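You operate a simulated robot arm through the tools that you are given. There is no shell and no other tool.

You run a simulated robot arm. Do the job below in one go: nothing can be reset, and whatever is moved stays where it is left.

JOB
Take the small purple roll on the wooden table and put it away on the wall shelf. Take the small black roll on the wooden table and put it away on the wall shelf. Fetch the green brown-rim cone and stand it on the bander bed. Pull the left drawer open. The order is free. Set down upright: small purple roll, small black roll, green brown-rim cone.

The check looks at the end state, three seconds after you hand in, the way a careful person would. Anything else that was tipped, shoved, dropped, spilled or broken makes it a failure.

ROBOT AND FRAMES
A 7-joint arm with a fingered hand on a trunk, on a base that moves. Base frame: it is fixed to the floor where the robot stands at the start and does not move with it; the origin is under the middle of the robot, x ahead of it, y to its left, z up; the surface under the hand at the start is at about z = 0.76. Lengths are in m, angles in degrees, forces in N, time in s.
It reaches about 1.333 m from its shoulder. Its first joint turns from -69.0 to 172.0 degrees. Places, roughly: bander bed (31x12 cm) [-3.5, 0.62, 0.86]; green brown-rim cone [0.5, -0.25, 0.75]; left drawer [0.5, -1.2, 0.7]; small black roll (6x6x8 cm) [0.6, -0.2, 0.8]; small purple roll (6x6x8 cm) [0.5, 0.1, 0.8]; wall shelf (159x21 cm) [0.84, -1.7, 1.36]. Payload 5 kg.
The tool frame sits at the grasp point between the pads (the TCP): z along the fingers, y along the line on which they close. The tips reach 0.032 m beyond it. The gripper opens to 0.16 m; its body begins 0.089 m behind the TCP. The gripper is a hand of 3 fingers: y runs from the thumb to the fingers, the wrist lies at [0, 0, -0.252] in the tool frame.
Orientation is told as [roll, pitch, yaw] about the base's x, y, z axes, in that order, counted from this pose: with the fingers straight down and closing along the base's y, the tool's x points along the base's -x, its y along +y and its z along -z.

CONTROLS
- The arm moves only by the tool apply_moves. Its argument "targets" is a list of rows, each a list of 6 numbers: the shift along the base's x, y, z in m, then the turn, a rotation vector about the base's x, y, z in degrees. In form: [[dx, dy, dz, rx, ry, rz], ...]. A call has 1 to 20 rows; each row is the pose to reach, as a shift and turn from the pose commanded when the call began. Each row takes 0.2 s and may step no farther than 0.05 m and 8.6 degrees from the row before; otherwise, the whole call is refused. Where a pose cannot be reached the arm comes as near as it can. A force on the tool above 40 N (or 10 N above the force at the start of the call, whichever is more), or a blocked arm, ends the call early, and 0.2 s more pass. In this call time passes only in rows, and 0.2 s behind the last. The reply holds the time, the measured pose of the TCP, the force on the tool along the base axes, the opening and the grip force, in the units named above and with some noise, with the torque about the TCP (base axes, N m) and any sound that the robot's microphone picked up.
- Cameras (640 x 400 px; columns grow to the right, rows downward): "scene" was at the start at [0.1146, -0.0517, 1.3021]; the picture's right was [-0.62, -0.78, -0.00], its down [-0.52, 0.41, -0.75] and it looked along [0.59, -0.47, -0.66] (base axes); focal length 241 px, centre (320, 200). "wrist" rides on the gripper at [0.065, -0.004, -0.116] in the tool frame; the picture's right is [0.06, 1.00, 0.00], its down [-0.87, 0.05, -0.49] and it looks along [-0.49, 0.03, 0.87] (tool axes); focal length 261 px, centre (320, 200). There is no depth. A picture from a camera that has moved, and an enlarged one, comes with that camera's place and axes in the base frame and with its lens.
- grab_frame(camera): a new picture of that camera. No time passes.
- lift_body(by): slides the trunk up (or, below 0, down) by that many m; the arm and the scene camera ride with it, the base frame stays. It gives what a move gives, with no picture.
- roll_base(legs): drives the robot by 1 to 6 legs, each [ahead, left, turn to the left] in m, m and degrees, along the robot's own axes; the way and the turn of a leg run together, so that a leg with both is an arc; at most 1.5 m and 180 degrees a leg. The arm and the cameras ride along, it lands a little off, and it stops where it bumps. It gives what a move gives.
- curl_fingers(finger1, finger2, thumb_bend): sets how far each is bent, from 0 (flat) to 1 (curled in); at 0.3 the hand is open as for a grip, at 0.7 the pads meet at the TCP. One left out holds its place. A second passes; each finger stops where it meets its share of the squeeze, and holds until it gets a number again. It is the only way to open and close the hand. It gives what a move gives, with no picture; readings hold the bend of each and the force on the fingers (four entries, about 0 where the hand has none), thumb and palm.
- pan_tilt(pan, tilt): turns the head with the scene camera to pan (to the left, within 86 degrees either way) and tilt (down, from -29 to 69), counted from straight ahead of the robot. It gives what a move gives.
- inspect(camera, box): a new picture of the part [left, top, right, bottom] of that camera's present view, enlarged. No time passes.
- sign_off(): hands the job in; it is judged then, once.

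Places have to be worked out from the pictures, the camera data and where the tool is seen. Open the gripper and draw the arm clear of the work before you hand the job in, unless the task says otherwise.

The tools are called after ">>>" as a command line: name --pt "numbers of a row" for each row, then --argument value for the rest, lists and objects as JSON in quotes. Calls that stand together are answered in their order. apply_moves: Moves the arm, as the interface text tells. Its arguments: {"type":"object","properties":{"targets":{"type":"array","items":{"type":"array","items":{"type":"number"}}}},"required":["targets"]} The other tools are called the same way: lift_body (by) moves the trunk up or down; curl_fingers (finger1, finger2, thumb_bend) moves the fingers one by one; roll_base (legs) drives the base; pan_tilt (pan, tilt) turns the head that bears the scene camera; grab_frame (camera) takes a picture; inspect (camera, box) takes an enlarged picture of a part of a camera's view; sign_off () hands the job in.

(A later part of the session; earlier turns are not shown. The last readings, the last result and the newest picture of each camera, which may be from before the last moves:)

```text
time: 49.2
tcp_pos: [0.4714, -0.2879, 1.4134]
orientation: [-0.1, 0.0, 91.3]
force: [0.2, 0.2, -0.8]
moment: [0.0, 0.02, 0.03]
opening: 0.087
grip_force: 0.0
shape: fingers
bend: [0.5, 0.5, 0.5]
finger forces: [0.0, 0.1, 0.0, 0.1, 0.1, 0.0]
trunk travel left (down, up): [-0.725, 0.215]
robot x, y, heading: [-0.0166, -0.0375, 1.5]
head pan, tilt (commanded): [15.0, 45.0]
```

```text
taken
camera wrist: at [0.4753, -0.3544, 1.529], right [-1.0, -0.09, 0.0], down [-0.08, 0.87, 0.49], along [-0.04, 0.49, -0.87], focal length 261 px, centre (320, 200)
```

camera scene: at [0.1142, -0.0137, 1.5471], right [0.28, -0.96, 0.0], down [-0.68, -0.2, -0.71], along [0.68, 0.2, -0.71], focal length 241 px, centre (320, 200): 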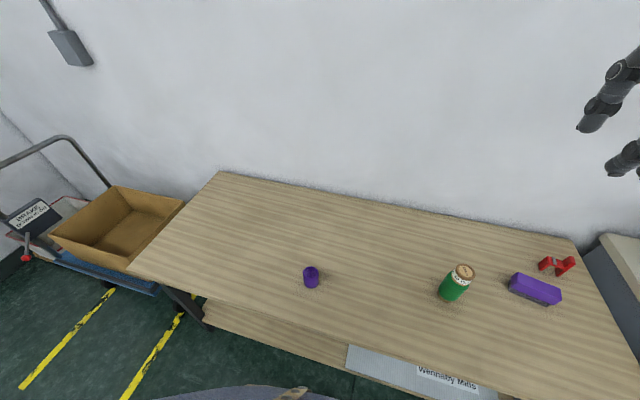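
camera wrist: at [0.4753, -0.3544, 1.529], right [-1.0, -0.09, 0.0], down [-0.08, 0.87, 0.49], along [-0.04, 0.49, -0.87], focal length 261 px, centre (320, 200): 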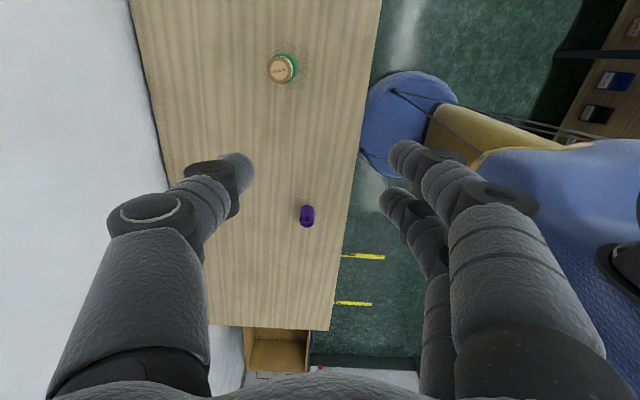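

The area to the left is clear; purple roll confirmed ≈(0.475,0.12). I shift the base left 0.25 m (correcting the 1.5° heading) and lower the trunk.

>>> roll_base --legs '[[0.01, 0.25, -1.5]]'

>>> lift_body --by -0.2

>>> grab_frame --camera "wrist"

```text
time: 51.0
tcp_pos: [0.4716, -0.0505, 1.4133]
orientation: [-0.1, 0.1, 90.1]
force: [0.4, 0.3, 0.2]
moment: [-0.03, -0.01, -0.03]
opening: 0.0868
grip_force: 0.0
shape: fingers
bend: [0.5, 0.5, 0.5]
finger forces: [0.0, 0.1, 0.0, 0.1, 0.0, 0.1]
trunk travel left (down, up): [-0.725, 0.215]
robot x, y, heading: [-0.0041, 0.2127, 0.3]
head pan, tilt (commanded): [15.0, 45.0]
```

```text
time: 53.1
tcp_pos: [0.4724, -0.0512, 1.2131]
orientation: [0.0, 0.1, 90.0]
force: [-0.5, -0.9, -0.6]
moment: [0.02, 0.01, 0.01]
opening: 0.0867
grip_force: 0.0
shape: fingers
bend: [0.5, 0.5, 0.5]
finger forces: [0.0, 0.0, 0.0, 0.0, 0.0, 0.1]
trunk travel left (down, up): [-0.525, 0.415]
robot x, y, heading: [-0.0059, 0.2095, 0.3]
head pan, tilt (commanded): [15.0, 45.0]
```

```text
taken
camera wrist: at [0.4745, -0.1159, 1.3292], right [-1.0, -0.06, 0.0], down [-0.06, 0.87, 0.49], along [-0.03, 0.49, -0.87], focal length 261 px, centre (320, 200)
```

wrist: 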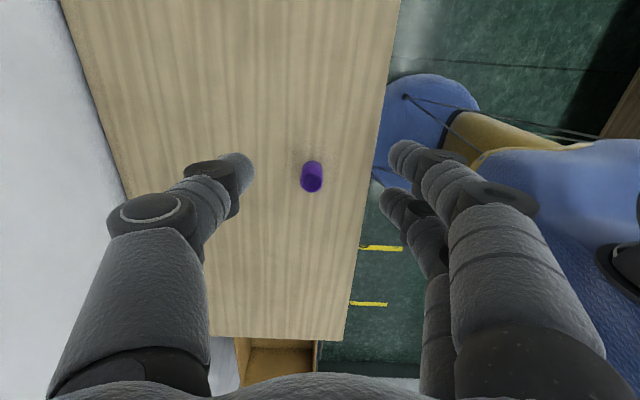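

Purple roll top computed at ≈(0.476,0.115). Opening the hand a bit and descending to z≈0.95 above it.

>>> curl_fingers --finger1 0.38 --finger2 0.38 --thumb_bend 0.38

>>> apply_moves --pt "0.001 0.03 -0.03 0 0 0" --pt "0.002 0.06 -0.06 0 0 0" --pt "0.003 0.09 -0.095 0 0 0" --pt "0.004 0.12 -0.13 0 0 0" --pt "0.004 0.15 -0.165 0 0 0" --pt "0.004 0.167 -0.205 0 0 0" --pt "0.004 0.167 -0.25 0 0 0"

>>> grab_frame --camera "wrist"

```text
time: 54.1
tcp_pos: [0.4724, -0.0507, 1.2121]
orientation: [-0.1, 0.0, 90.0]
force: [0.5, -0.3, -0.6]
moment: [-0.03, -0.02, 0.01]
opening: 0.1359
grip_force: 0.1
shape: fingers
bend: [0.38, 0.38, 0.38]
finger forces: [0.0, 0.0, 0.1, 0.1, 0.1, 0.0]
trunk travel left (down, up): [-0.525, 0.415]
robot x, y, heading: [-0.0067, 0.2124, 0.0]
head pan, tilt (commanded): [15.0, 45.0]
```

```text
time: 55.8
tcp_pos: [0.4768, 0.1146, 0.9623]
orientation: [0.1, 0.1, 89.9]
force: [0.3, -0.1, -0.6]
moment: [0.07, 0.07, -0.01]
opening: 0.1358
grip_force: 0.2
shape: fingers
bend: [0.38, 0.38, 0.38]
finger forces: [0.0, 0.1, 0.0, 0.0, 0.0, 0.0]
trunk travel left (down, up): [-0.525, 0.415]
robot x, y, heading: [-0.0079, 0.2115, 0.3]
head pan, tilt (commanded): [15.0, 45.0]
```

```text
taken
camera wrist: at [0.4801, 0.05, 1.0778], right [-1.0, -0.06, 0.0], down [-0.05, 0.87, 0.49], along [-0.03, 0.49, -0.87], focal length 261 px, centre (320, 200)
```

wrist: 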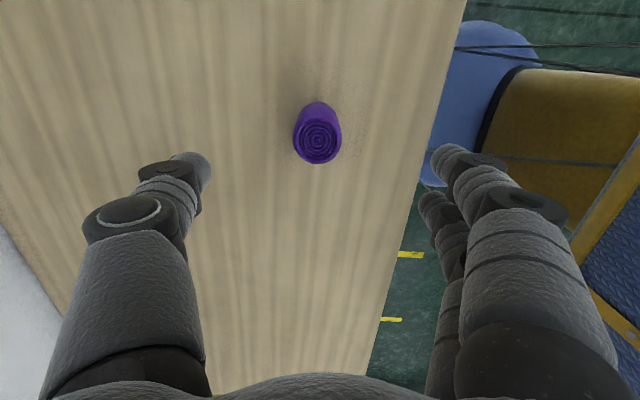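

Roll estimated at (0.478,0.119); small correction and descend to grip height 0.807.

>>> apply_moves --pt "0.001 0.004 -0.04 0 0 0" --pt "0.001 0.004 -0.085 0 0 0" --pt "0.001 0.004 -0.13 0 0 0" --pt "0.001 0.004 -0.155 0 0 0"

>>> grab_frame --camera "wrist"

```text
time: 56.8
tcp_pos: [0.4803, 0.0957, 0.8178]
orientation: [-0.2, -0.2, 90.2]
force: [-0.3, 0.2, 0.3]
moment: [-0.02, 0.01, -0.03]
opening: 0.1361
grip_force: 0.0
shape: fingers
bend: [0.38, 0.38, 0.38]
finger forces: [0.0, 0.0, 0.0, 0.0, 0.0, 0.0]
out of reach, approached as far as the arm can: row 2, 3, 4
trunk travel left (down, up): [-0.525, 0.415]
robot x, y, heading: [-0.0046, 0.2074, -0.0]
head pan, tilt (commanded): [15.0, 45.0]
```

```text
taken
camera wrist: at [0.4822, 0.0317, 0.9348], right [-1.0, -0.06, 0.0], down [-0.06, 0.87, 0.49], along [-0.03, 0.49, -0.87], focal length 261 px, centre (320, 200)
```

wrist: 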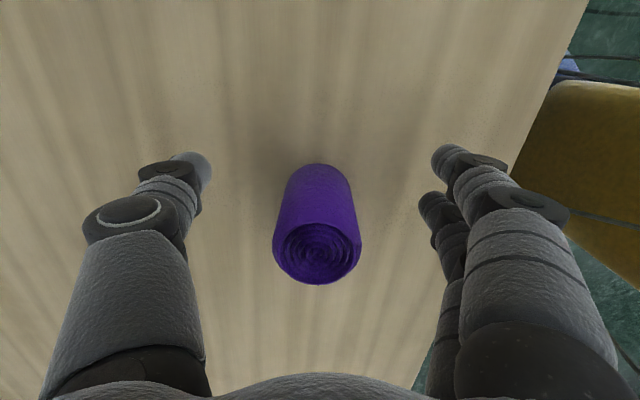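

The arm fell about 2 cm short in y (joint limit near the body), so I back up straight and reposition the base: 0.1 m back and 0.12 m left for a more comfortable reach.

>>> apply_moves --pt "0 0 0.03 0 0 0" --pt "0 0 0.07 0 0 0" --pt "0 0 0.12 0 0 0" --pt "0 0 0.16 0 0 0"

>>> roll_base --legs '[[-0.1, 0.12, 0]]'

>>> grab_frame --camera "wrist"

```text
time: 57.8
tcp_pos: [0.4782, 0.0963, 0.9777]
orientation: [-0.1, 0.1, 90.0]
force: [-0.5, -0.7, 1.0]
moment: [-0.01, 0.0, 0.03]
opening: 0.136
grip_force: 0.0
shape: fingers
bend: [0.38, 0.38, 0.38]
finger forces: [0.0, 0.1, 0.1, 0.0, 0.1, 0.0]
trunk travel left (down, up): [-0.525, 0.415]
robot x, y, heading: [-0.0061, 0.2126, -0.2]
head pan, tilt (commanded): [15.0, 45.0]
```

```text
time: 59.1
tcp_pos: [0.3792, 0.2166, 0.9778]
orientation: [-0.3, 0.1, 90.2]
force: [-0.2, -0.1, -0.1]
moment: [-0.03, -0.04, -0.01]
opening: 0.1363
grip_force: 0.0
shape: fingers
bend: [0.38, 0.38, 0.38]
finger forces: [0.0, 0.1, 0.0, 0.0, 0.0, 0.1]
trunk travel left (down, up): [-0.525, 0.415]
robot x, y, heading: [-0.1054, 0.3301, 0.1]
head pan, tilt (commanded): [15.0, 45.0]
```

```text
taken
camera wrist: at [0.3822, 0.153, 1.0943], right [-1.0, -0.07, 0.0], down [-0.06, 0.87, 0.49], along [-0.03, 0.49, -0.87], focal length 261 px, centre (320, 200)
```

wrist: 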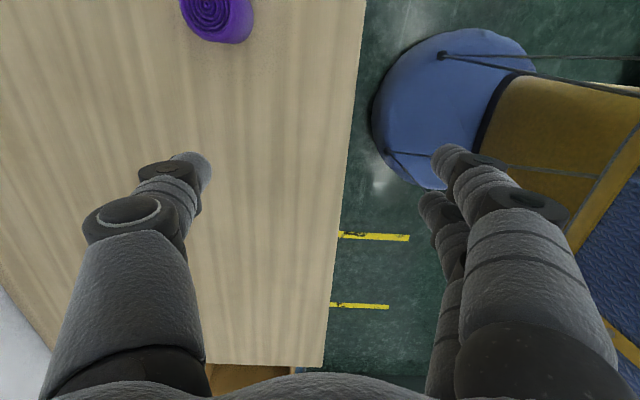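

Now moving the hand back above the roll at (0.478,0.119).

>>> apply_moves --pt "0.033 -0.033 0 0 0 0" --pt "0.066 -0.066 0 0 0 0" --pt "0.099 -0.098 -0.01 0 0 0" --pt "0.099 -0.098 -0.03 0 0 0"

>>> grab_frame --camera "wrist"

```text
time: 60.1
tcp_pos: [0.4795, 0.1161, 0.9459]
orientation: [-0.1, 0.0, 90.1]
force: [-0.6, -0.3, 0.3]
moment: [0.02, 0.0, 0.01]
opening: 0.1362
grip_force: 0.0
shape: fingers
bend: [0.38, 0.38, 0.38]
finger forces: [0.0, 0.1, 0.2, 0.1, 0.1, 0.0]
trunk travel left (down, up): [-0.525, 0.415]
robot x, y, heading: [-0.1071, 0.3293, 0.1]
head pan, tilt (commanded): [15.0, 45.0]
```

```text
taken
camera wrist: at [0.4828, 0.0525, 1.0628], right [-1.0, -0.07, 0.0], down [-0.06, 0.87, 0.49], along [-0.03, 0.49, -0.87], focal length 261 px, centre (320, 200)
```

wrist: 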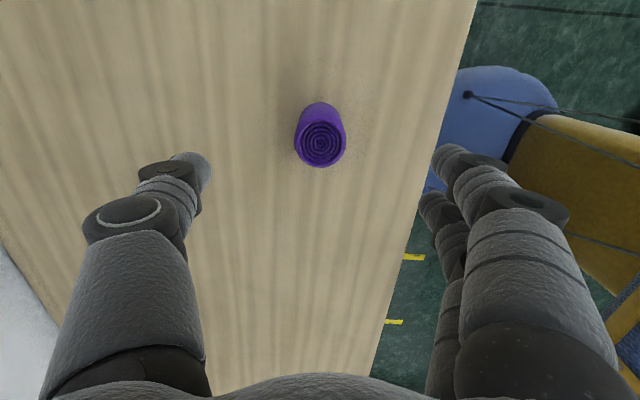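

Centred; the roll is at ≈(0.479,0.119). Descending.

>>> apply_moves --pt "0 0.003 -0.04 0 0 0" --pt "0 0.003 -0.08 0 0 0" --pt "0 0.003 -0.115 0 0 0" --pt "0 0.003 -0.139 0 0 0"

>>> grab_frame --camera "wrist"

```text
time: 61.1
tcp_pos: [0.4764, 0.1201, 0.8075]
orientation: [-0.2, 0.0, 90.1]
force: [0.3, 0.2, 0.7]
moment: [-0.03, -0.01, 0.01]
opening: 0.1363
grip_force: 0.0
shape: fingers
bend: [0.38, 0.38, 0.38]
finger forces: [0.1, 0.0, 0.0, 0.0, 0.0, 0.0]
trunk travel left (down, up): [-0.525, 0.415]
robot x, y, heading: [-0.1053, 0.3316, 0.1]
head pan, tilt (commanded): [15.0, 45.0]
```

```text
taken
camera wrist: at [0.4792, 0.056, 0.9234], right [-1.0, -0.06, 0.0], down [-0.06, 0.87, 0.49], along [-0.03, 0.49, -0.87], focal length 261 px, centre (320, 200)
```

wrist: 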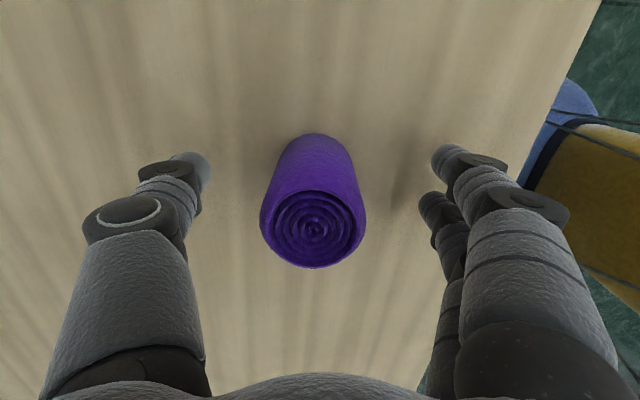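

Reached, with the roll well centred between thumb and fingers. Closing.

>>> curl_fingers --finger1 0.68 --finger2 0.68 --thumb_bend 0.68

>>> apply_moves --pt "0 0 0.02 0 0 0" --pt "0 0 0.06 0 0 0" --pt "0 0 0.11 0 0 0" --pt "0 0 0.16 0 0 0"

>>> grab_frame --camera "wrist"

```text
time: 62.1
tcp_pos: [0.477, 0.12, 0.8067]
orientation: [-0.1, -0.1, 90.2]
force: [0.3, 0.3, 0.0]
moment: [-0.02, 0.02, 0.03]
opening: 0.0494
grip_force: 16.5
shape: fingers
bend: [0.61, 0.6, 0.63]
finger forces: [7.4, 9.2, 0.0, 0.0, 16.3, 0.0]
trunk travel left (down, up): [-0.525, 0.415]
robot x, y, heading: [-0.104, 0.3339, 0.2]
head pan, tilt (commanded): [15.0, 45.0]
```

```text
time: 63.1
tcp_pos: [0.481, 0.1216, 0.9732]
orientation: [-0.1, 0.0, 90.3]
force: [-1.3, 0.6, -0.1]
moment: [0.0, -0.05, 0.04]
opening: 0.0492
grip_force: 17.2
shape: fingers
bend: [0.61, 0.6, 0.63]
finger forces: [7.4, 9.1, 0.0, 0.1, 16.3, 0.0]
trunk travel left (down, up): [-0.525, 0.415]
robot x, y, heading: [-0.1071, 0.3298, 0.1]
head pan, tilt (commanded): [15.0, 45.0]
```

```text
taken
camera wrist: at [0.4832, 0.058, 1.0895], right [-1.0, -0.07, 0.0], down [-0.06, 0.87, 0.49], along [-0.03, 0.49, -0.87], focal length 261 px, centre (320, 200)
```

wrist: 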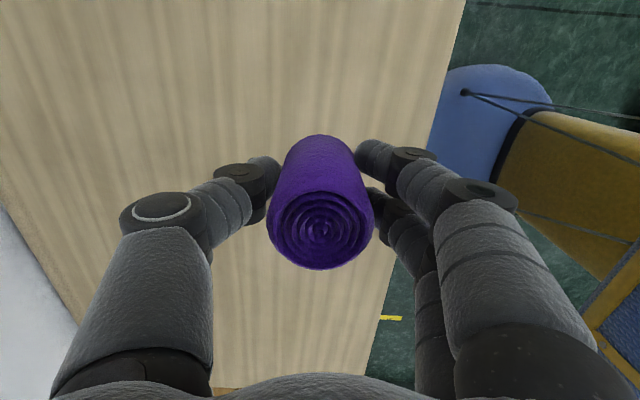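

The purple roll is held firmly and upright. I lift and retract the hand, raise the trunk partway, and then drive right to the shelf spot.

>>> apply_moves --pt "-0.02 0 0.04 0 0 0" --pt "-0.04 -0.01 0.08 0 0 0" --pt "-0.06 -0.02 0.12 0 0 0" --pt "-0.08 -0.03 0.16 0 0 0" --pt "-0.09 -0.045 0.2 0 0 0"

>>> lift_body --by 0.2

>>> roll_base --legs '[[0, -0.9, 0], [0.1, -0.82, 0]]'

```text
time: 64.3
tcp_pos: [0.3898, 0.0757, 1.1684]
orientation: [-0.1, 0.0, 90.2]
force: [-0.3, 0.7, -0.7]
moment: [-0.02, 0.0, 0.0]
opening: 0.0494
grip_force: 16.2
shape: fingers
bend: [0.61, 0.6, 0.63]
finger forces: [7.4, 9.1, 0.1, 0.0, 16.2, 0.1]
trunk travel left (down, up): [-0.525, 0.415]
robot x, y, heading: [-0.1061, 0.3317, 0.1]
head pan, tilt (commanded): [15.0, 45.0]
```

```text
time: 66.5
tcp_pos: [0.3916, 0.0758, 1.3666]
orientation: [-0.1, 0.1, 90.2]
force: [0.0, 0.0, 0.6]
moment: [0.03, 0.0, -0.03]
opening: 0.0493
grip_force: 16.7
shape: fingers
bend: [0.61, 0.6, 0.63]
finger forces: [7.3, 9.1, 0.0, 0.0, 16.2, 0.1]
trunk travel left (down, up): [-0.725, 0.215]
robot x, y, heading: [-0.1044, 0.33, 0.1]
head pan, tilt (commanded): [15.0, 45.0]
```

```text
time: 75.3
tcp_pos: [0.5056, -1.6472, 1.367]
orientation: [-0.1, 0.0, 90.6]
force: [-0.6, -0.9, 0.0]
moment: [0.01, -0.03, -0.02]
opening: 0.0492
grip_force: 16.3
shape: fingers
bend: [0.61, 0.6, 0.63]
finger forces: [7.4, 9.1, 0.1, 0.0, 16.2, 0.1]
trunk travel left (down, up): [-0.725, 0.215]
robot x, y, heading: [0.0039, -1.3939, 0.6]
head pan, tilt (commanded): [15.0, 45.0]
```

At the shelf. Raising the trunk so the roll clears everything, then looking before moving in.

>>> lift_body --by 0.2

>>> pan_tilt --pan -10 --tilt 25

>>> grab_frame --camera "scene"

>>> grab_frame --camera "wrist"

```text
time: 77.5
tcp_pos: [0.505, -1.6476, 1.5657]
orientation: [-0.1, 0.1, 90.6]
force: [0.5, 0.1, 0.1]
moment: [0.0, 0.02, 0.02]
opening: 0.0491
grip_force: 16.2
shape: fingers
bend: [0.61, 0.6, 0.63]
finger forces: [7.3, 9.1, 0.0, 0.0, 16.2, 0.0]
trunk travel left (down, up): [-0.925, 0.015]
robot x, y, heading: [0.007, -1.3944, 0.8]
head pan, tilt (commanded): [15.0, 45.0]
```

```text
time: 78.3
tcp_pos: [0.5052, -1.6453, 1.5673]
orientation: [0.0, -0.1, 90.6]
force: [-0.1, 0.1, -0.6]
moment: [-0.01, -0.02, 0.01]
opening: 0.0492
grip_force: 16.7
shape: fingers
bend: [0.61, 0.6, 0.63]
finger forces: [7.3, 9.1, 0.0, 0.0, 16.2, 0.0]
trunk travel left (down, up): [-0.925, 0.015]
robot x, y, heading: [0.0074, -1.4006, 0.3]
head pan, tilt (commanded): [-10.0, 25.0]
```

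```text
taken
camera scene: at [0.1456, -1.4103, 1.7776], right [-0.16, -0.99, 0.0], down [-0.42, 0.07, -0.91], along [0.89, -0.15, -0.42], focal length 241 px, centre (320, 200)
```

scene: 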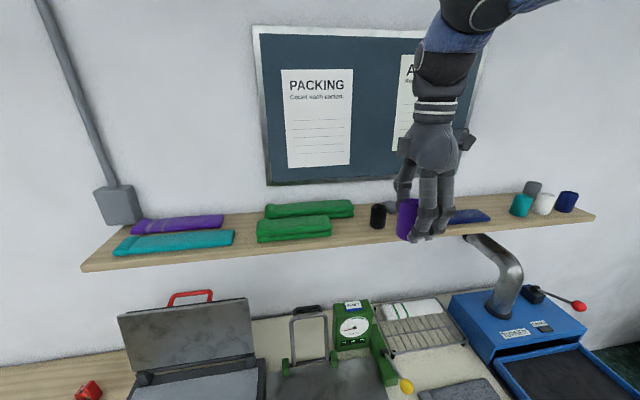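

```text
taken
camera wrist: at [0.5088, -1.7113, 1.6831], right [-1.0, -0.07, 0.0], down [-0.07, 0.87, 0.49], along [-0.03, 0.49, -0.87], focal length 261 px, centre (320, 200)
```

wrist: 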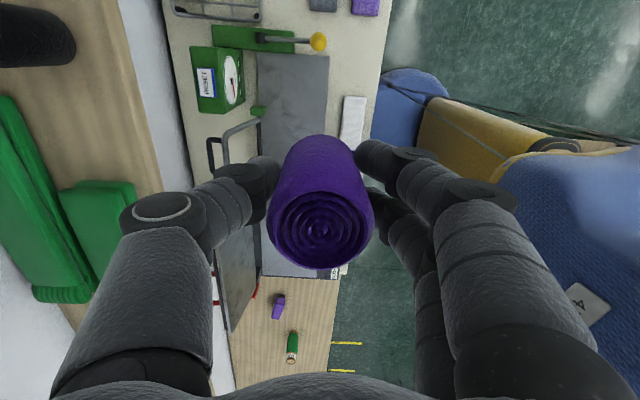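

Free space for purple is centred at y≈−1.612 (black roll edge −1.684, green stack edge ≈−1.54). Moving in over the shelf at height.

>>> apply_moves --pt "0.03 0.02 0 0 0 -0.6" --pt "0.07 0.034 0 0 0 -0.6" --pt "0.11 0.034 0 0 0 -0.6" --pt "0.15 0.034 0 0 0 -0.6" --pt "0.19 0.034 -0.005 0 0 -0.6" --pt "0.23 0.034 -0.015 0 0 -0.6" --pt "0.26 0.034 -0.025 0 0 -0.6" --pt "0.282 0.034 -0.04 0 0 -0.6"

>>> grab_frame --camera "wrist"

>>> inspect --camera "scene" --box '[270, 120, 470, 245]'

```text
time: 80.2
tcp_pos: [0.7797, -1.6227, 1.5181]
orientation: [-0.4, -0.4, 90.0]
force: [0.0, 0.1, -0.4]
moment: [0.01, -0.01, -0.01]
opening: 0.049
grip_force: 15.8
shape: fingers
bend: [0.61, 0.6, 0.63]
finger forces: [7.3, 9.1, 0.0, 0.0, 16.0, 0.1]
out of reach, approached as far as the arm can: row 7, 8
trunk travel left (down, up): [-0.925, 0.015]
robot x, y, heading: [0.0098, -1.3949, 0.8]
head pan, tilt (commanded): [-10.0, 25.0]
```

```text
taken
camera wrist: at [0.782, -1.6873, 1.6346], right [-1.0, -0.06, -0.01], down [-0.06, 0.87, 0.5], along [-0.03, 0.5, -0.87], focal length 261 px, centre (320, 200)
```

wrist: 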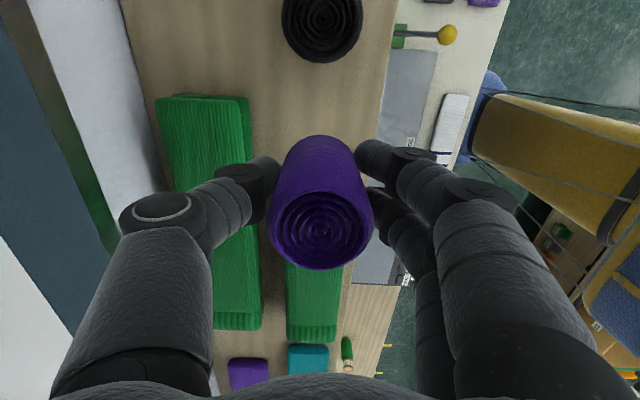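

```text
3.20 times, centred on (370, 182) of scene
camera zoom: at [0.1468, -1.4108, 1.7776], right [-0.16, -0.99, 0.0], down [-0.42, 0.07, -0.91], along [0.89, -0.15, -0.42], focal length 772 px, centre (160, 256)
```

zoom: 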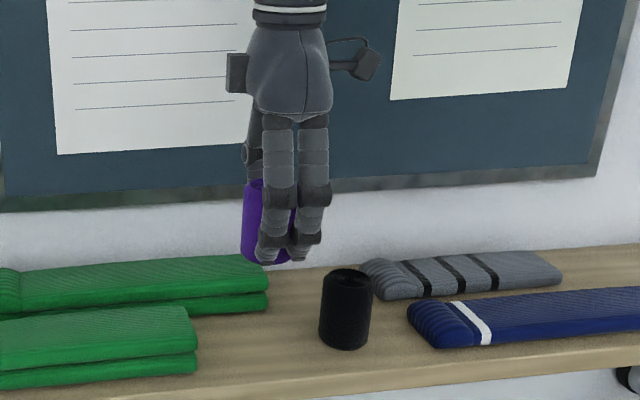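

The position is good; back green bundle's front face is near x≈0.86, so I keep x≈0.777 and will open the thumb only slightly. Descending to about 2 cm above the shelf.

>>> apply_moves --pt "-0.002 0.004 -0.03 -0.4 0.4 0" --pt "-0.002 0.009 -0.06 -0.4 0.4 0" --pt "-0.002 0.009 -0.084 -0.4 0.4 0"

>>> grab_frame --camera "wrist"

>>> inspect --camera "scene" --box '[290, 150, 450, 250]'

```text
time: 81.0
tcp_pos: [0.7766, -1.6099, 1.4359]
orientation: [0.3, 0.5, 90.0]
force: [0.2, -0.1, -0.3]
moment: [0.01, 0.0, -0.04]
opening: 0.0489
grip_force: 16.2
shape: fingers
bend: [0.61, 0.6, 0.63]
finger forces: [7.4, 8.9, 0.0, 0.0, 15.9, 0.1]
trunk travel left (down, up): [-0.925, 0.015]
robot x, y, heading: [0.0089, -1.3953, 0.9]
head pan, tilt (commanded): [-10.0, 25.0]
```

```text
taken
camera wrist: at [0.7801, -1.6748, 1.5525], right [-1.0, -0.06, 0.0], down [-0.05, 0.87, 0.49], along [-0.03, 0.48, -0.87], focal length 261 px, centre (320, 200)
```

wrist: 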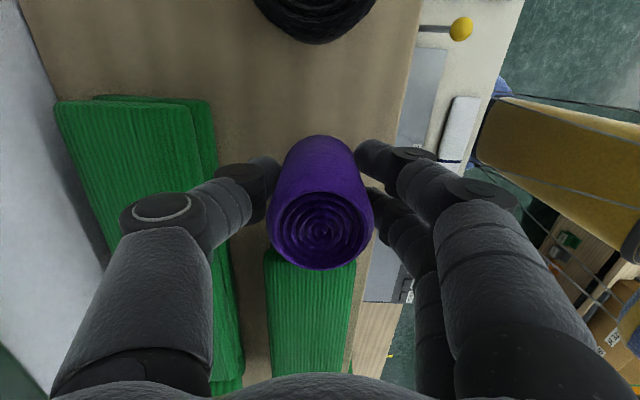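

```text
4.00 times, centred on (370, 200) of scene
camera zoom: at [0.1459, -1.4105, 1.7777], right [-0.16, -0.99, 0.0], down [-0.42, 0.07, -0.91], along [0.89, -0.15, -0.42], focal length 965 px, centre (120, 200)
```

zoom: 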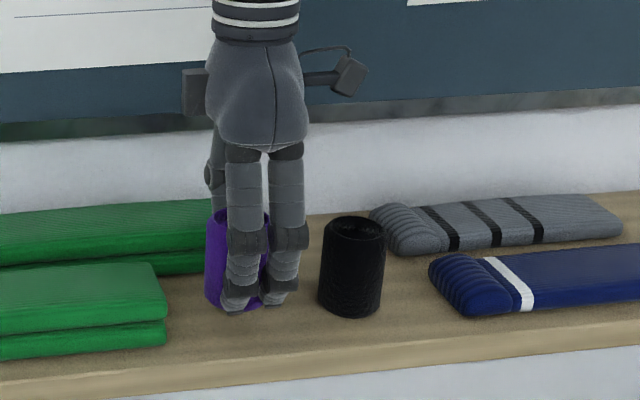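

Clearances look fine on all sides. Lowering in small steps until contact.

>>> apply_moves --pt "0 0 -0.007 0.4 -0.3 0" --pt "0 0 -0.014 0.4 -0.3 0" --pt "0 0 -0.019 0.4 -0.3 0"

```text
time: 81.8
tcp_pos: [0.7763, -1.6111, 1.4168]
orientation: [0.0, 0.0, 90.1]
force: [-0.3, 0.0, 0.3]
moment: [-0.02, -0.01, 0.0]
opening: 0.0491
grip_force: 16.3
shape: fingers
bend: [0.61, 0.6, 0.63]
finger forces: [7.5, 9.0, 0.1, 0.0, 15.9, 0.0]
trunk travel left (down, up): [-0.925, 0.015]
robot x, y, heading: [0.0067, -1.3962, 0.7]
head pan, tilt (commanded): [-10.0, 25.0]
```

No contact yet at 1.417; stepping down a few millimetres more.

>>> apply_moves --pt "0 0 -0.003 0 0 0" --pt "0 0 -0.006 0 0 0"

```text
time: 82.3
tcp_pos: [0.7753, -1.6125, 1.4141]
orientation: [-0.3, 0.1, 90.0]
force: [2.6, -3.3, 25.2]
moment: [-0.02, -0.2, -0.02]
opening: 0.0486
grip_force: 20.2
shape: fingers
bend: [0.63, 0.62, 0.64]
finger forces: [8.8, 10.0, 0.1, 0.0, 20.7, 0.0]
trunk travel left (down, up): [-0.925, 0.015]
robot x, y, heading: [0.0074, -1.4005, 0.5]
head pan, tilt (commanded): [-10.0, 25.0]
```

Contact at 25 N; I relieve the press by 4 mm, then release with a small opening.

>>> apply_moves --pt "0 0 0.004 0 0 0"

>>> curl_fingers --finger1 0.53 --finger2 0.53 --thumb_bend 0.54

>>> grab_frame --camera "wrist"

>>> inspect --camera "scene" --box '[290, 150, 450, 250]'

```text
time: 82.8
tcp_pos: [0.7753, -1.6119, 1.4143]
orientation: [0.0, 0.1, 90.1]
force: [-0.2, -0.7, 10.3]
moment: [0.02, -0.13, 0.01]
opening: 0.0491
grip_force: 17.7
shape: fingers
bend: [0.63, 0.62, 0.64]
finger forces: [8.1, 9.8, 0.0, 0.1, 18.1, 0.0]
trunk travel left (down, up): [-0.925, 0.015]
robot x, y, heading: [0.0052, -1.3962, 0.7]
head pan, tilt (commanded): [-10.0, 25.0]
```

```text
time: 83.8
tcp_pos: [0.7754, -1.6119, 1.4153]
orientation: [0.0, 0.0, 90.0]
force: [0.0, 0.6, -0.4]
moment: [0.01, 0.0, 0.0]
opening: 0.0725
grip_force: 0.1
shape: fingers
bend: [0.53, 0.53, 0.54]
finger forces: [0.0, 0.1, 0.1, 0.1, 0.0, 0.0]
trunk travel left (down, up): [-0.925, 0.015]
robot x, y, heading: [0.0066, -1.3946, 0.7]
head pan, tilt (commanded): [-10.0, 25.0]
```

```text
taken
camera wrist: at [0.779, -1.6763, 1.5313], right [-1.0, -0.06, 0.0], down [-0.06, 0.87, 0.49], along [-0.03, 0.49, -0.87], focal length 261 px, centre (320, 200)
```

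wrist: 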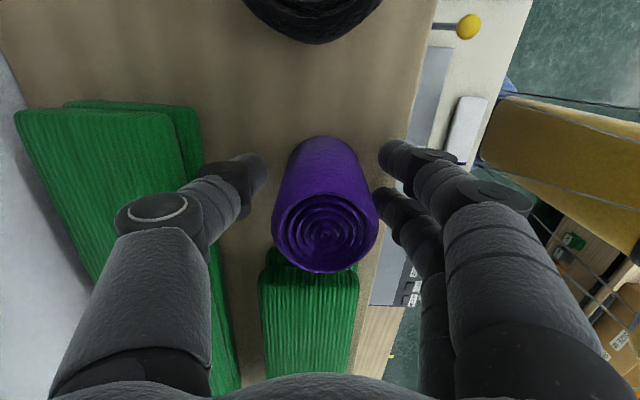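

```text
4.00 times, centred on (370, 200) of scene
camera zoom: at [0.146, -1.4105, 1.7776], right [-0.16, -0.99, 0.0], down [-0.42, 0.07, -0.91], along [0.89, -0.15, -0.42], focal length 965 px, centre (120, 200)
```

zoom: 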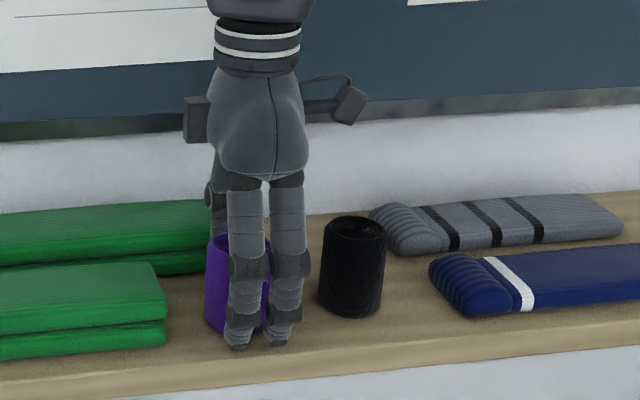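

Released with small gaps. I open the front fingers a bit more for clearance, then rise straight up and retreat.

>>> curl_fingers --finger1 0.46 --finger2 0.46 --thumb_bend 0.52

>>> apply_moves --pt "0 0 0.02 0 0 0" --pt "0 0 0.05 0 0 0" --pt "0 0 0.085 0 0 0" --pt "-0.003 0 0.115 0 0 0" --pt "-0.04 0 0.14 0 0 0" --pt "-0.085 0 0.16 0 0 0" --pt "-0.13 0 0.175 0 0 0" --pt "-0.175 0 0.18 0 0 0" --pt "-0.22 0 0.18 0 0 0" --pt "-0.265 0 0.18 0 0 0" --pt "-0.31 0 0.18 0 0 0"

>>> inspect --camera "scene" --box '[240, 130, 480, 280]'

```text
time: 84.8
tcp_pos: [0.7757, -1.612, 1.414]
orientation: [0.0, 0.0, 90.0]
force: [-0.6, -0.5, 0.4]
moment: [0.0, 0.0, -0.02]
opening: 0.0906
grip_force: 0.0
shape: fingers
bend: [0.46, 0.46, 0.52]
finger forces: [0.1, 0.1, 0.0, 0.0, 0.0, 0.0]
trunk travel left (down, up): [-0.925, 0.015]
robot x, y, heading: [0.0075, -1.3963, 0.6]
head pan, tilt (commanded): [-10.0, 25.0]
```

```text
time: 87.2
tcp_pos: [0.463, -1.6125, 1.5957]
orientation: [-0.1, 0.0, 90.0]
force: [-0.4, -0.3, -0.4]
moment: [0.02, -0.04, 0.01]
opening: 0.0909
grip_force: 0.3
shape: fingers
bend: [0.46, 0.46, 0.52]
finger forces: [0.1, 0.0, 0.1, 0.0, 0.0, 0.0]
out of reach, approached as far as the arm can: row 4
trunk travel left (down, up): [-0.925, 0.015]
robot x, y, heading: [0.0051, -1.3961, 0.4]
head pan, tilt (commanded): [-10.0, 25.0]
```

```text
2.67 times, centred on (360, 205) of scene
camera zoom: at [0.142, -1.4106, 1.7779], right [-0.16, -0.99, 0.0], down [-0.42, 0.07, -0.91], along [0.9, -0.15, -0.42], focal length 643 px, centre (213, 187)
```

zoom: 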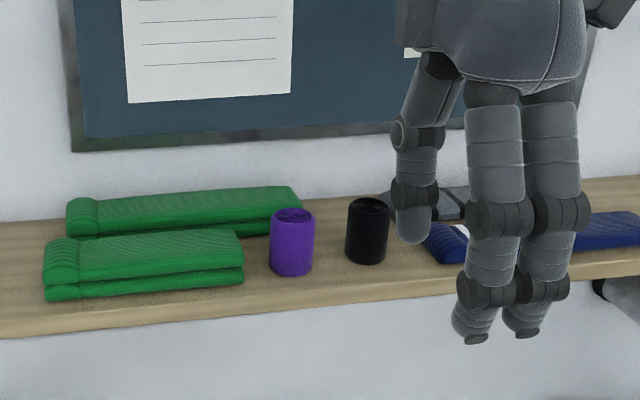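

Both rolls stand upright on the shelf with nothing disturbed. Now the drawer: lower the trunk partway, drive back left to y≈−0.75 and look at the bench front.

>>> lift_body --by -0.2

>>> roll_base --legs '[[-0.06, 0.65, -0.5]]'

>>> pan_tilt --pan -60 --tilt 50

>>> grab_frame --camera "scene"

```text
time: 89.3
tcp_pos: [0.4663, -1.6108, 1.3934]
orientation: [-0.1, 0.0, 90.0]
force: [0.5, -0.7, -0.5]
moment: [0.01, 0.0, -0.01]
opening: 0.0909
grip_force: 0.1
shape: fingers
bend: [0.46, 0.46, 0.52]
finger forces: [0.0, 0.0, 0.1, 0.0, 0.1, 0.1]
trunk travel left (down, up): [-0.725, 0.215]
robot x, y, heading: [0.0074, -1.3995, 0.8]
head pan, tilt (commanded): [-10.0, 25.0]
```

```text
time: 92.9
tcp_pos: [0.3986, -0.9762, 1.3931]
orientation: [0.0, 0.1, 89.9]
force: [0.0, 0.2, -0.2]
moment: [-0.01, 0.0, 0.0]
opening: 0.0908
grip_force: 0.0
shape: fingers
bend: [0.46, 0.46, 0.52]
finger forces: [0.0, 0.0, 0.1, 0.0, 0.0, 0.0]
trunk travel left (down, up): [-0.725, 0.215]
robot x, y, heading: [-0.059, -0.7617, 0.6]
head pan, tilt (commanded): [-10.0, 25.0]
```

```text
time: 94.1
tcp_pos: [0.3991, -0.977, 1.3932]
orientation: [0.0, -0.1, 89.8]
force: [-0.7, -0.1, 0.6]
moment: [0.01, -0.02, 0.01]
opening: 0.091
grip_force: 0.1
shape: fingers
bend: [0.46, 0.46, 0.52]
finger forces: [0.0, 0.0, 0.1, 0.1, 0.1, 0.1]
trunk travel left (down, up): [-0.725, 0.215]
robot x, y, heading: [-0.056, -0.7608, 0.7]
head pan, tilt (commanded): [-60.0, 50.0]
```

```text
taken
camera scene: at [0.0283, -0.8249, 1.5402], right [-0.86, -0.51, 0.0], down [-0.39, 0.66, -0.64], along [0.33, -0.55, -0.77], focal length 241 px, centre (320, 200)
```

scene: 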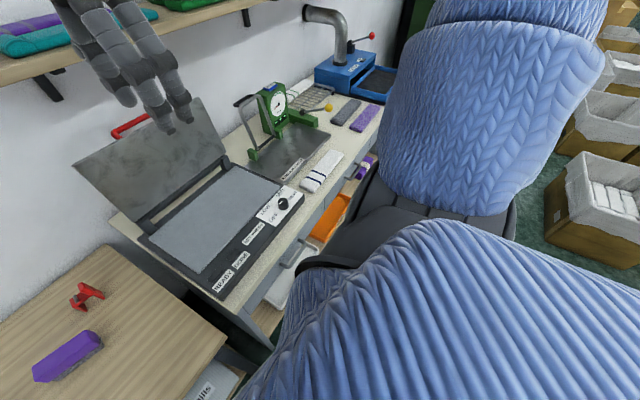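

A drawer handle is visible at the bench front near (295,255). Zooming in.

>>> inspect --camera "scene" --box '[220, 150, 400, 350]'

```text
2.00 times, centred on (310, 250) of scene
camera zoom: at [0.0283, -0.8249, 1.5402], right [-0.86, -0.51, 0.0], down [-0.39, 0.66, -0.64], along [0.33, -0.55, -0.77], focal length 482 px, centre (340, 100)
```

zoom: 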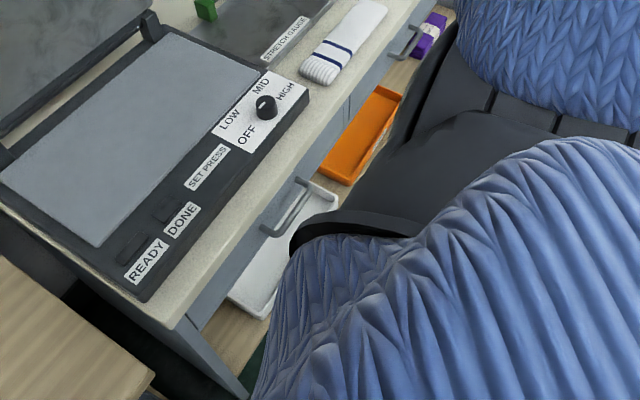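

>>> inspect --camera "scene" --box '[265, 225, 345, 275]'

>>> inspect --camera "scene" --box '[220, 210, 320, 350]'

```text
8.00 times, centred on (305, 250) of scene
camera zoom: at [0.0283, -0.8249, 1.5402], right [-0.86, -0.51, 0.0], down [-0.39, 0.66, -0.64], along [0.33, -0.55, -0.77], focal length 1929 px, centre (440, -200)
```

zoom: 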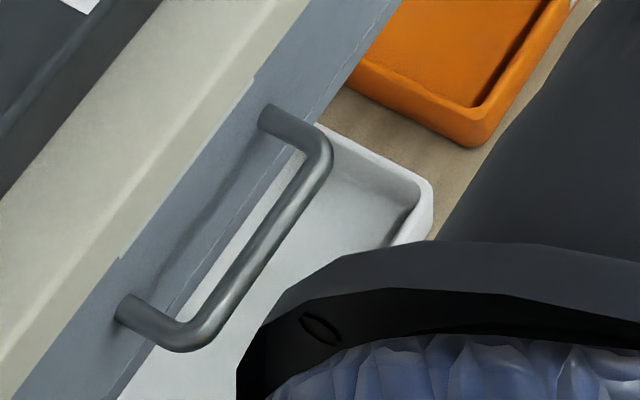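

```text
2.86 times, centred on (270, 280) of scene
camera zoom: at [0.0283, -0.8249, 1.5402], right [-0.86, -0.51, 0.0], down [-0.39, 0.66, -0.64], along [0.33, -0.55, -0.77], focal length 689 px, centre (463, -29)
```

zoom: 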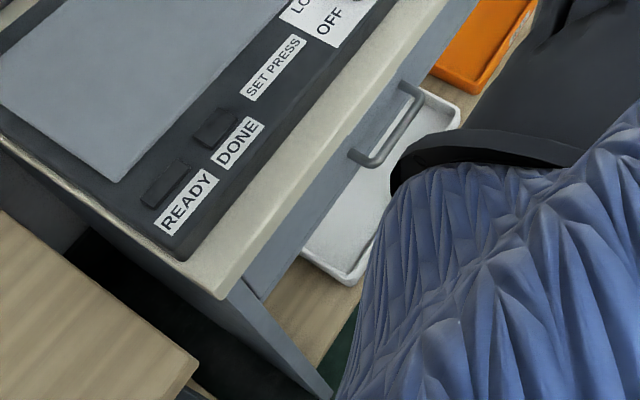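

The left drawer's bar handle runs along y, roughly y −1.09…−1.22, z≈0.69, bar x≈0.33. I'll pinch it with the hand pointing forward (thumb above, fingers below); first I move the base left to give the arm room.

>>> roll_base --legs '[[0.0, 0.35, -0.6]]'

>>> apply_moves --pt "-0.03 -0.03 0 0 0 0" --pt "-0.06 -0.065 0 0 0 0" --pt "-0.09 -0.1 0 0 0 0" --pt "-0.12 -0.135 0 0 0 0" --pt "-0.15 -0.17 -0.01 0 0 0" --pt "-0.18 -0.205 -0.02 0 0 0" --pt "-0.2 -0.245 -0.03 0 0 0" --pt "-0.2 -0.29 -0.04 0 0 0" --pt "-0.2 -0.335 -0.05 0 0 0" --pt "-0.2 -0.38 -0.06 0 0 0" --pt "-0.2 -0.425 -0.07 0 0 0" --pt "-0.2 -0.47 -0.08 0 0 0"

>>> grab_frame --camera "scene"

>>> grab_frame --camera "wrist"

```text
time: 96.3
tcp_pos: [0.3963, -0.632, 1.3937]
orientation: [0.0, 0.1, 88.9]
force: [-0.5, -0.8, 0.5]
moment: [-0.02, 0.01, 0.01]
opening: 0.0908
grip_force: 0.1
shape: fingers
bend: [0.46, 0.46, 0.52]
finger forces: [0.0, 0.1, 0.1, 0.1, 0.0, 0.0]
trunk travel left (down, up): [-0.725, 0.215]
robot x, y, heading: [-0.0539, -0.4097, -0.4]
head pan, tilt (commanded): [-60.0, 50.0]
```

```text
time: 99.0
tcp_pos: [0.1986, -1.1061, 1.3113]
orientation: [-0.2, 0.0, 88.6]
force: [0.7, -0.5, 0.4]
moment: [0.01, -0.03, 0.02]
opening: 0.0913
grip_force: 0.0
shape: fingers
bend: [0.46, 0.46, 0.52]
finger forces: [0.0, 0.0, 0.1, 0.0, 0.0, 0.0]
out of reach, approached as far as the arm can: row 6
trunk travel left (down, up): [-0.725, 0.215]
robot x, y, heading: [-0.0578, -0.4064, -0.8]
head pan, tilt (commanded): [-60.0, 50.0]
```

```text
taken
camera scene: at [0.0276, -0.4754, 1.5401], right [-0.87, -0.49, 0.0], down [-0.38, 0.67, -0.64], along [0.32, -0.56, -0.77], focal length 241 px, centre (320, 200)
```

scene: 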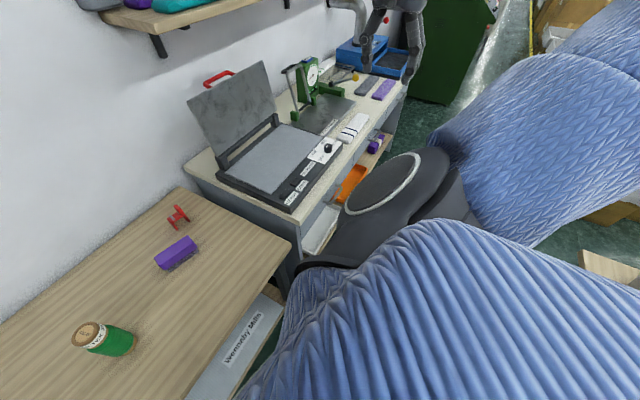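

```text
taken
camera wrist: at [0.1996, -1.1716, 1.4282], right [-1.0, -0.04, 0.0], down [-0.04, 0.87, 0.49], along [-0.02, 0.49, -0.87], focal length 261 px, centre (320, 200)
```

wrist: 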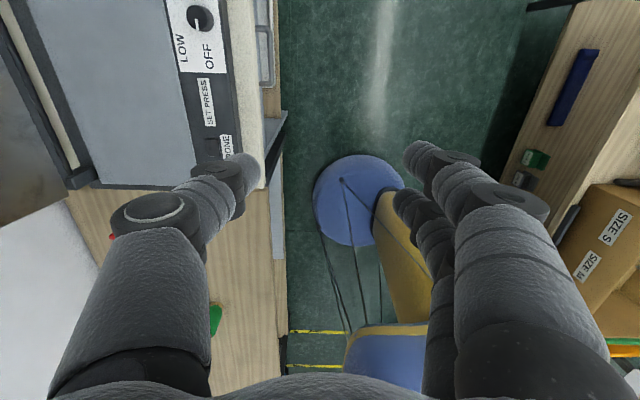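

The handle is visible in the wrist view near (265,45). Zooming for triangulation.

>>> inspect --camera "wrist" --box '[200, 0, 330, 110]'

>>> inspect --camera "scene" --box '[280, 130, 420, 260]'

```text
3.64 times, centred on (265, 55) of wrist
camera zoom: at [0.1996, -1.1716, 1.4282], right [-1.0, -0.04, 0.0], down [-0.04, 0.87, 0.49], along [-0.02, 0.49, -0.87], focal length 948 px, centre (520, 727)
```

zoom: 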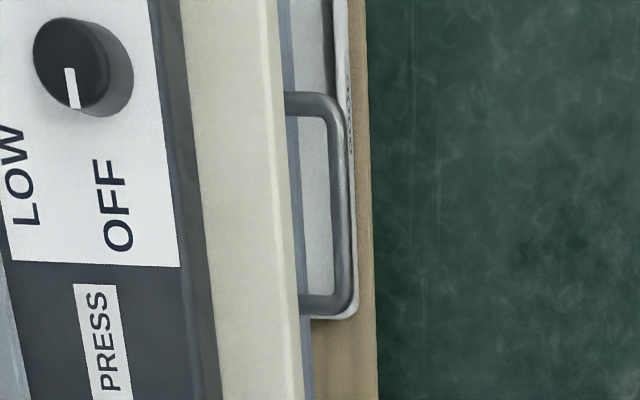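

```text
3.08 times, centred on (350, 195) of scene
camera zoom: at [0.0276, -0.4754, 1.5401], right [-0.87, -0.49, 0.0], down [-0.38, 0.67, -0.64], along [0.32, -0.56, -0.77], focal length 742 px, centre (228, 215)
```

zoom: 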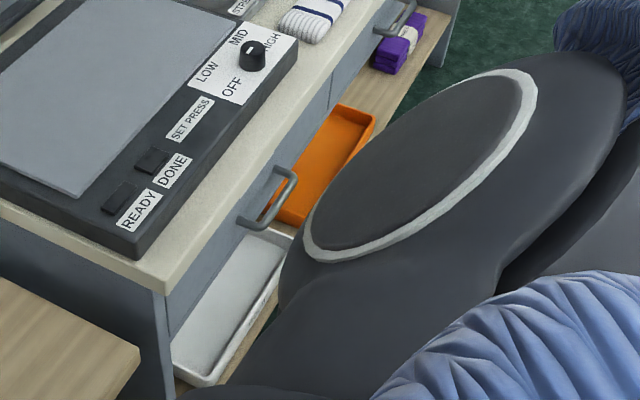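

Triangulated: handle bar centre ≈(0.321, −1.16, 0.70), drawer face x≈0.35, bench edge x≈0.337. Now I pitch the hand to point forward while high in the aisle.

>>> apply_moves --pt "0 0 0 0 -8.5 0" --pt "0 0 0 0 -17 0" --pt "0 0 0 0 -25.5 0" --pt "0 0 0 0 -34 0" --pt "0 0 0 0 -42.5 0" --pt "0 0 0 0 -51 0" --pt "0 0 0 0 -59.5 0" --pt "0 0 0 0 -68 0" --pt "0 0 0 0 -76.5 0" --pt "0 0 0 0 -85 0" --pt "0 0 0 0 -90 0"

>>> grab_frame --camera "scene"

>>> grab_frame --camera "wrist"

```text
time: 101.5
tcp_pos: [0.1874, -1.1075, 1.2713]
orientation: [-72.1, -1.4, 89.6]
force: [-0.3, 0.4, 0.3]
moment: [-0.01, 0.01, 0.03]
opening: 0.0914
grip_force: 0.2
shape: fingers
bend: [0.46, 0.46, 0.52]
finger forces: [0.1, 0.0, 0.0, 0.0, 0.0, 0.0]
out of reach, approached as far as the arm can: row 11
trunk travel left (down, up): [-0.725, 0.215]
robot x, y, heading: [-0.0588, -0.4066, -0.6]
head pan, tilt (commanded): [-60.0, 50.0]
stopped in row 11: the arm was blocked; the commanded pose is now the measured one
```

```text
taken
camera scene: at [0.0283, -0.4744, 1.5402], right [-0.87, -0.49, 0.0], down [-0.38, 0.67, -0.64], along [0.32, -0.56, -0.77], focal length 241 px, centre (320, 200)
```

scene: 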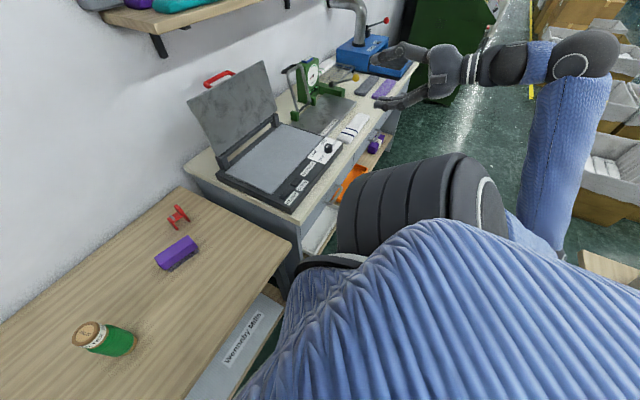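

```text
taken
camera wrist: at [0.0781, -1.1723, 1.3094], right [-0.31, -0.04, -0.95], down [-0.48, 0.87, 0.12], along [0.82, 0.49, -0.29], focal length 261 px, centre (320, 200)
```

wrist: 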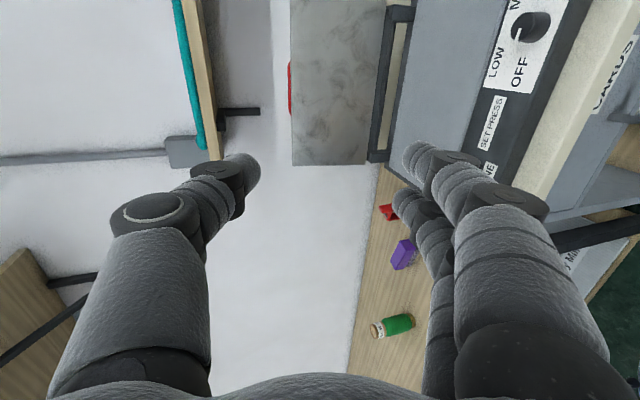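

The hand now points forward, about 18° down, thumb on top, elbow folded out to the right. I'll lower the arm a bit and try to level the hand further.

>>> apply_moves --pt "0 0 -0.03 0 -2 0" --pt "0 0 -0.06 0 -4 0" --pt "0 0 -0.09 0 -6 0" --pt "0 0 -0.12 0 -8 0" --pt "0 0 -0.15 0 -10 0" --pt "0 0 -0.18 0 -12 0"

>>> grab_frame --camera "scene"

```text
time: 103.0
tcp_pos: [0.2071, -1.1381, 1.2872]
orientation: [-82.1, -1.5, 89.9]
force: [-1.0, 0.2, 0.4]
moment: [0.03, 0.0, 0.0]
opening: 0.0913
grip_force: 0.1
shape: fingers
bend: [0.46, 0.46, 0.52]
finger forces: [0.0, 0.0, 0.0, 0.0, 0.0, 0.0]
out of reach, approached as far as the arm can: row 1, 2, 3, 4, 5, 6
trunk travel left (down, up): [-0.725, 0.215]
robot x, y, heading: [-0.0605, -0.4072, -0.6]
head pan, tilt (commanded): [-60.0, 50.0]
```

```text
taken
camera scene: at [0.0273, -0.4741, 1.5402], right [-0.87, -0.49, 0.0], down [-0.38, 0.67, -0.64], along [0.32, -0.56, -0.77], focal length 241 px, centre (320, 200)
```

scene: 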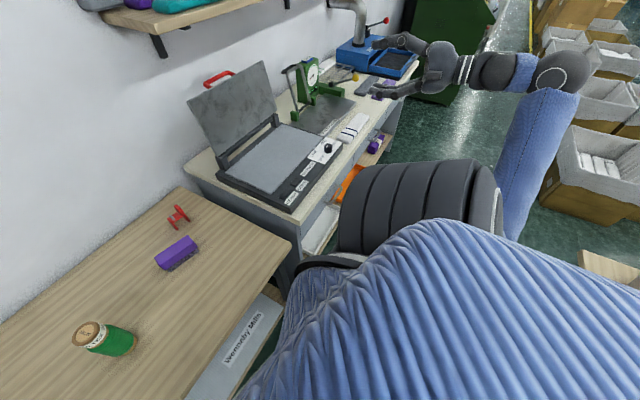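

Hand is now nearly level (≈8° down) with the thumb above. The arm can't go lower from here, so I use the trunk: lowering 0.3 m first and checking.

>>> lift_body --by -0.3

>>> grab_frame --camera "scene"

>>> grab_frame --camera "wrist"

```text
time: 106.0
tcp_pos: [0.2074, -1.138, 0.9863]
orientation: [-82.0, -1.3, 90.0]
force: [0.3, 0.1, -0.4]
moment: [0.02, 0.0, 0.0]
opening: 0.0911
grip_force: 0.2
shape: fingers
bend: [0.46, 0.46, 0.52]
finger forces: [0.1, 0.0, 0.0, 0.1, 0.1, 0.1]
trunk travel left (down, up): [-0.425, 0.515]
robot x, y, heading: [-0.0573, -0.4077, -0.5]
head pan, tilt (commanded): [-60.0, 50.0]
```

```text
taken
camera scene: at [0.0278, -0.4741, 1.2402], right [-0.87, -0.49, 0.0], down [-0.38, 0.67, -0.64], along [0.32, -0.56, -0.77], focal length 241 px, centre (320, 200)
```

scene: 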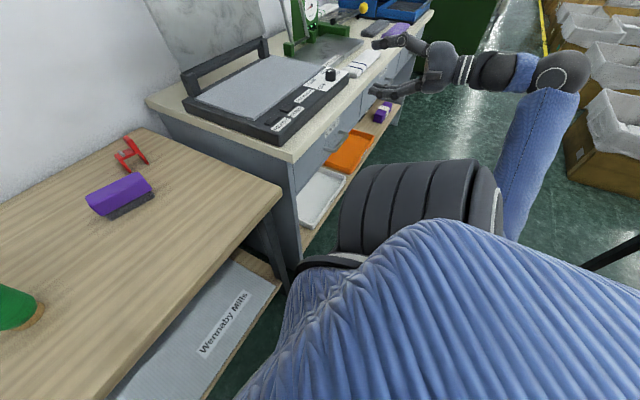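

```text
taken
camera wrist: at [0.0922, -1.2026, 1.0056], right [-0.14, -0.04, -0.99], down [-0.49, 0.87, 0.04], along [0.86, 0.49, -0.14], focal length 261 px, centre (320, 200)
```

wrist: 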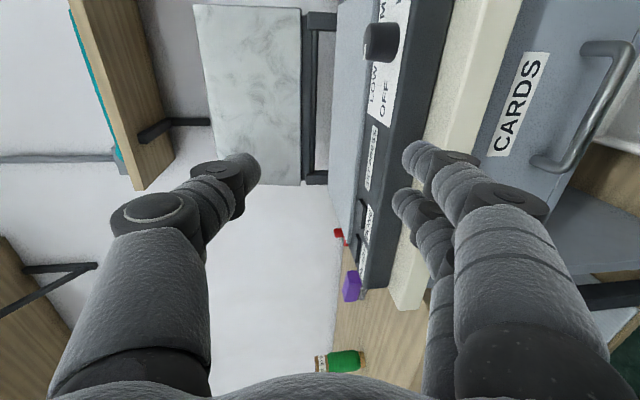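

Very helpful view: the drawer front labelled "CARDS" with its bar handle is seen by the wrist camera. Zooming to locate it precisely.

>>> inspect --camera "wrist" --box '[440, 0, 640, 200]'

>>> inspect --camera "scene" --box '[260, 60, 400, 160]'

```text
2.00 times, centred on (540, 100) of wrist
camera zoom: at [0.0922, -1.2026, 1.0056], right [-0.14, -0.04, -0.99], down [-0.49, 0.87, 0.04], along [0.86, 0.49, -0.14], focal length 521 px, centre (-120, 400)
```

zoom: 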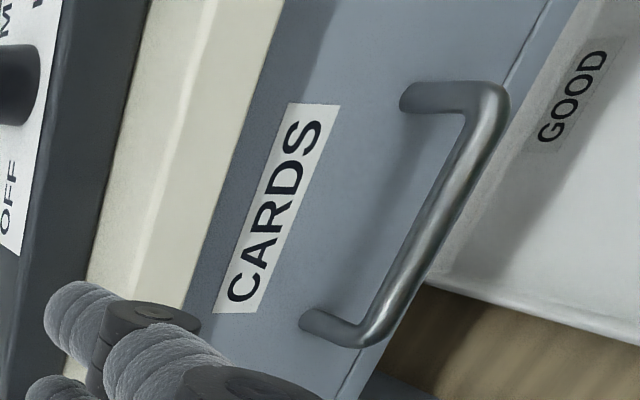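

```text
4.00 times, centred on (330, 110) of scene
camera zoom: at [0.0278, -0.4741, 1.2402], right [-0.87, -0.49, 0.0], down [-0.38, 0.67, -0.64], along [0.32, -0.56, -0.77], focal length 965 px, centre (280, 560)
```

zoom: 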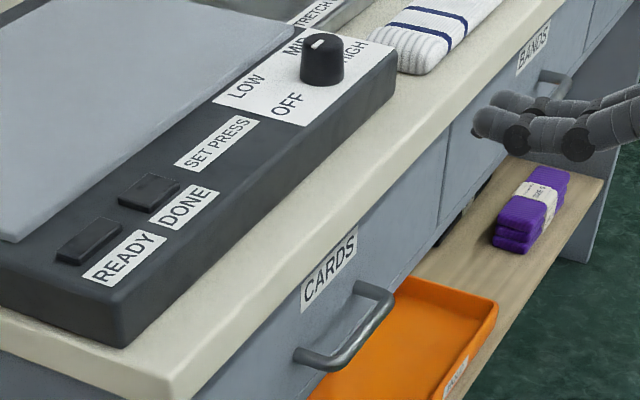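

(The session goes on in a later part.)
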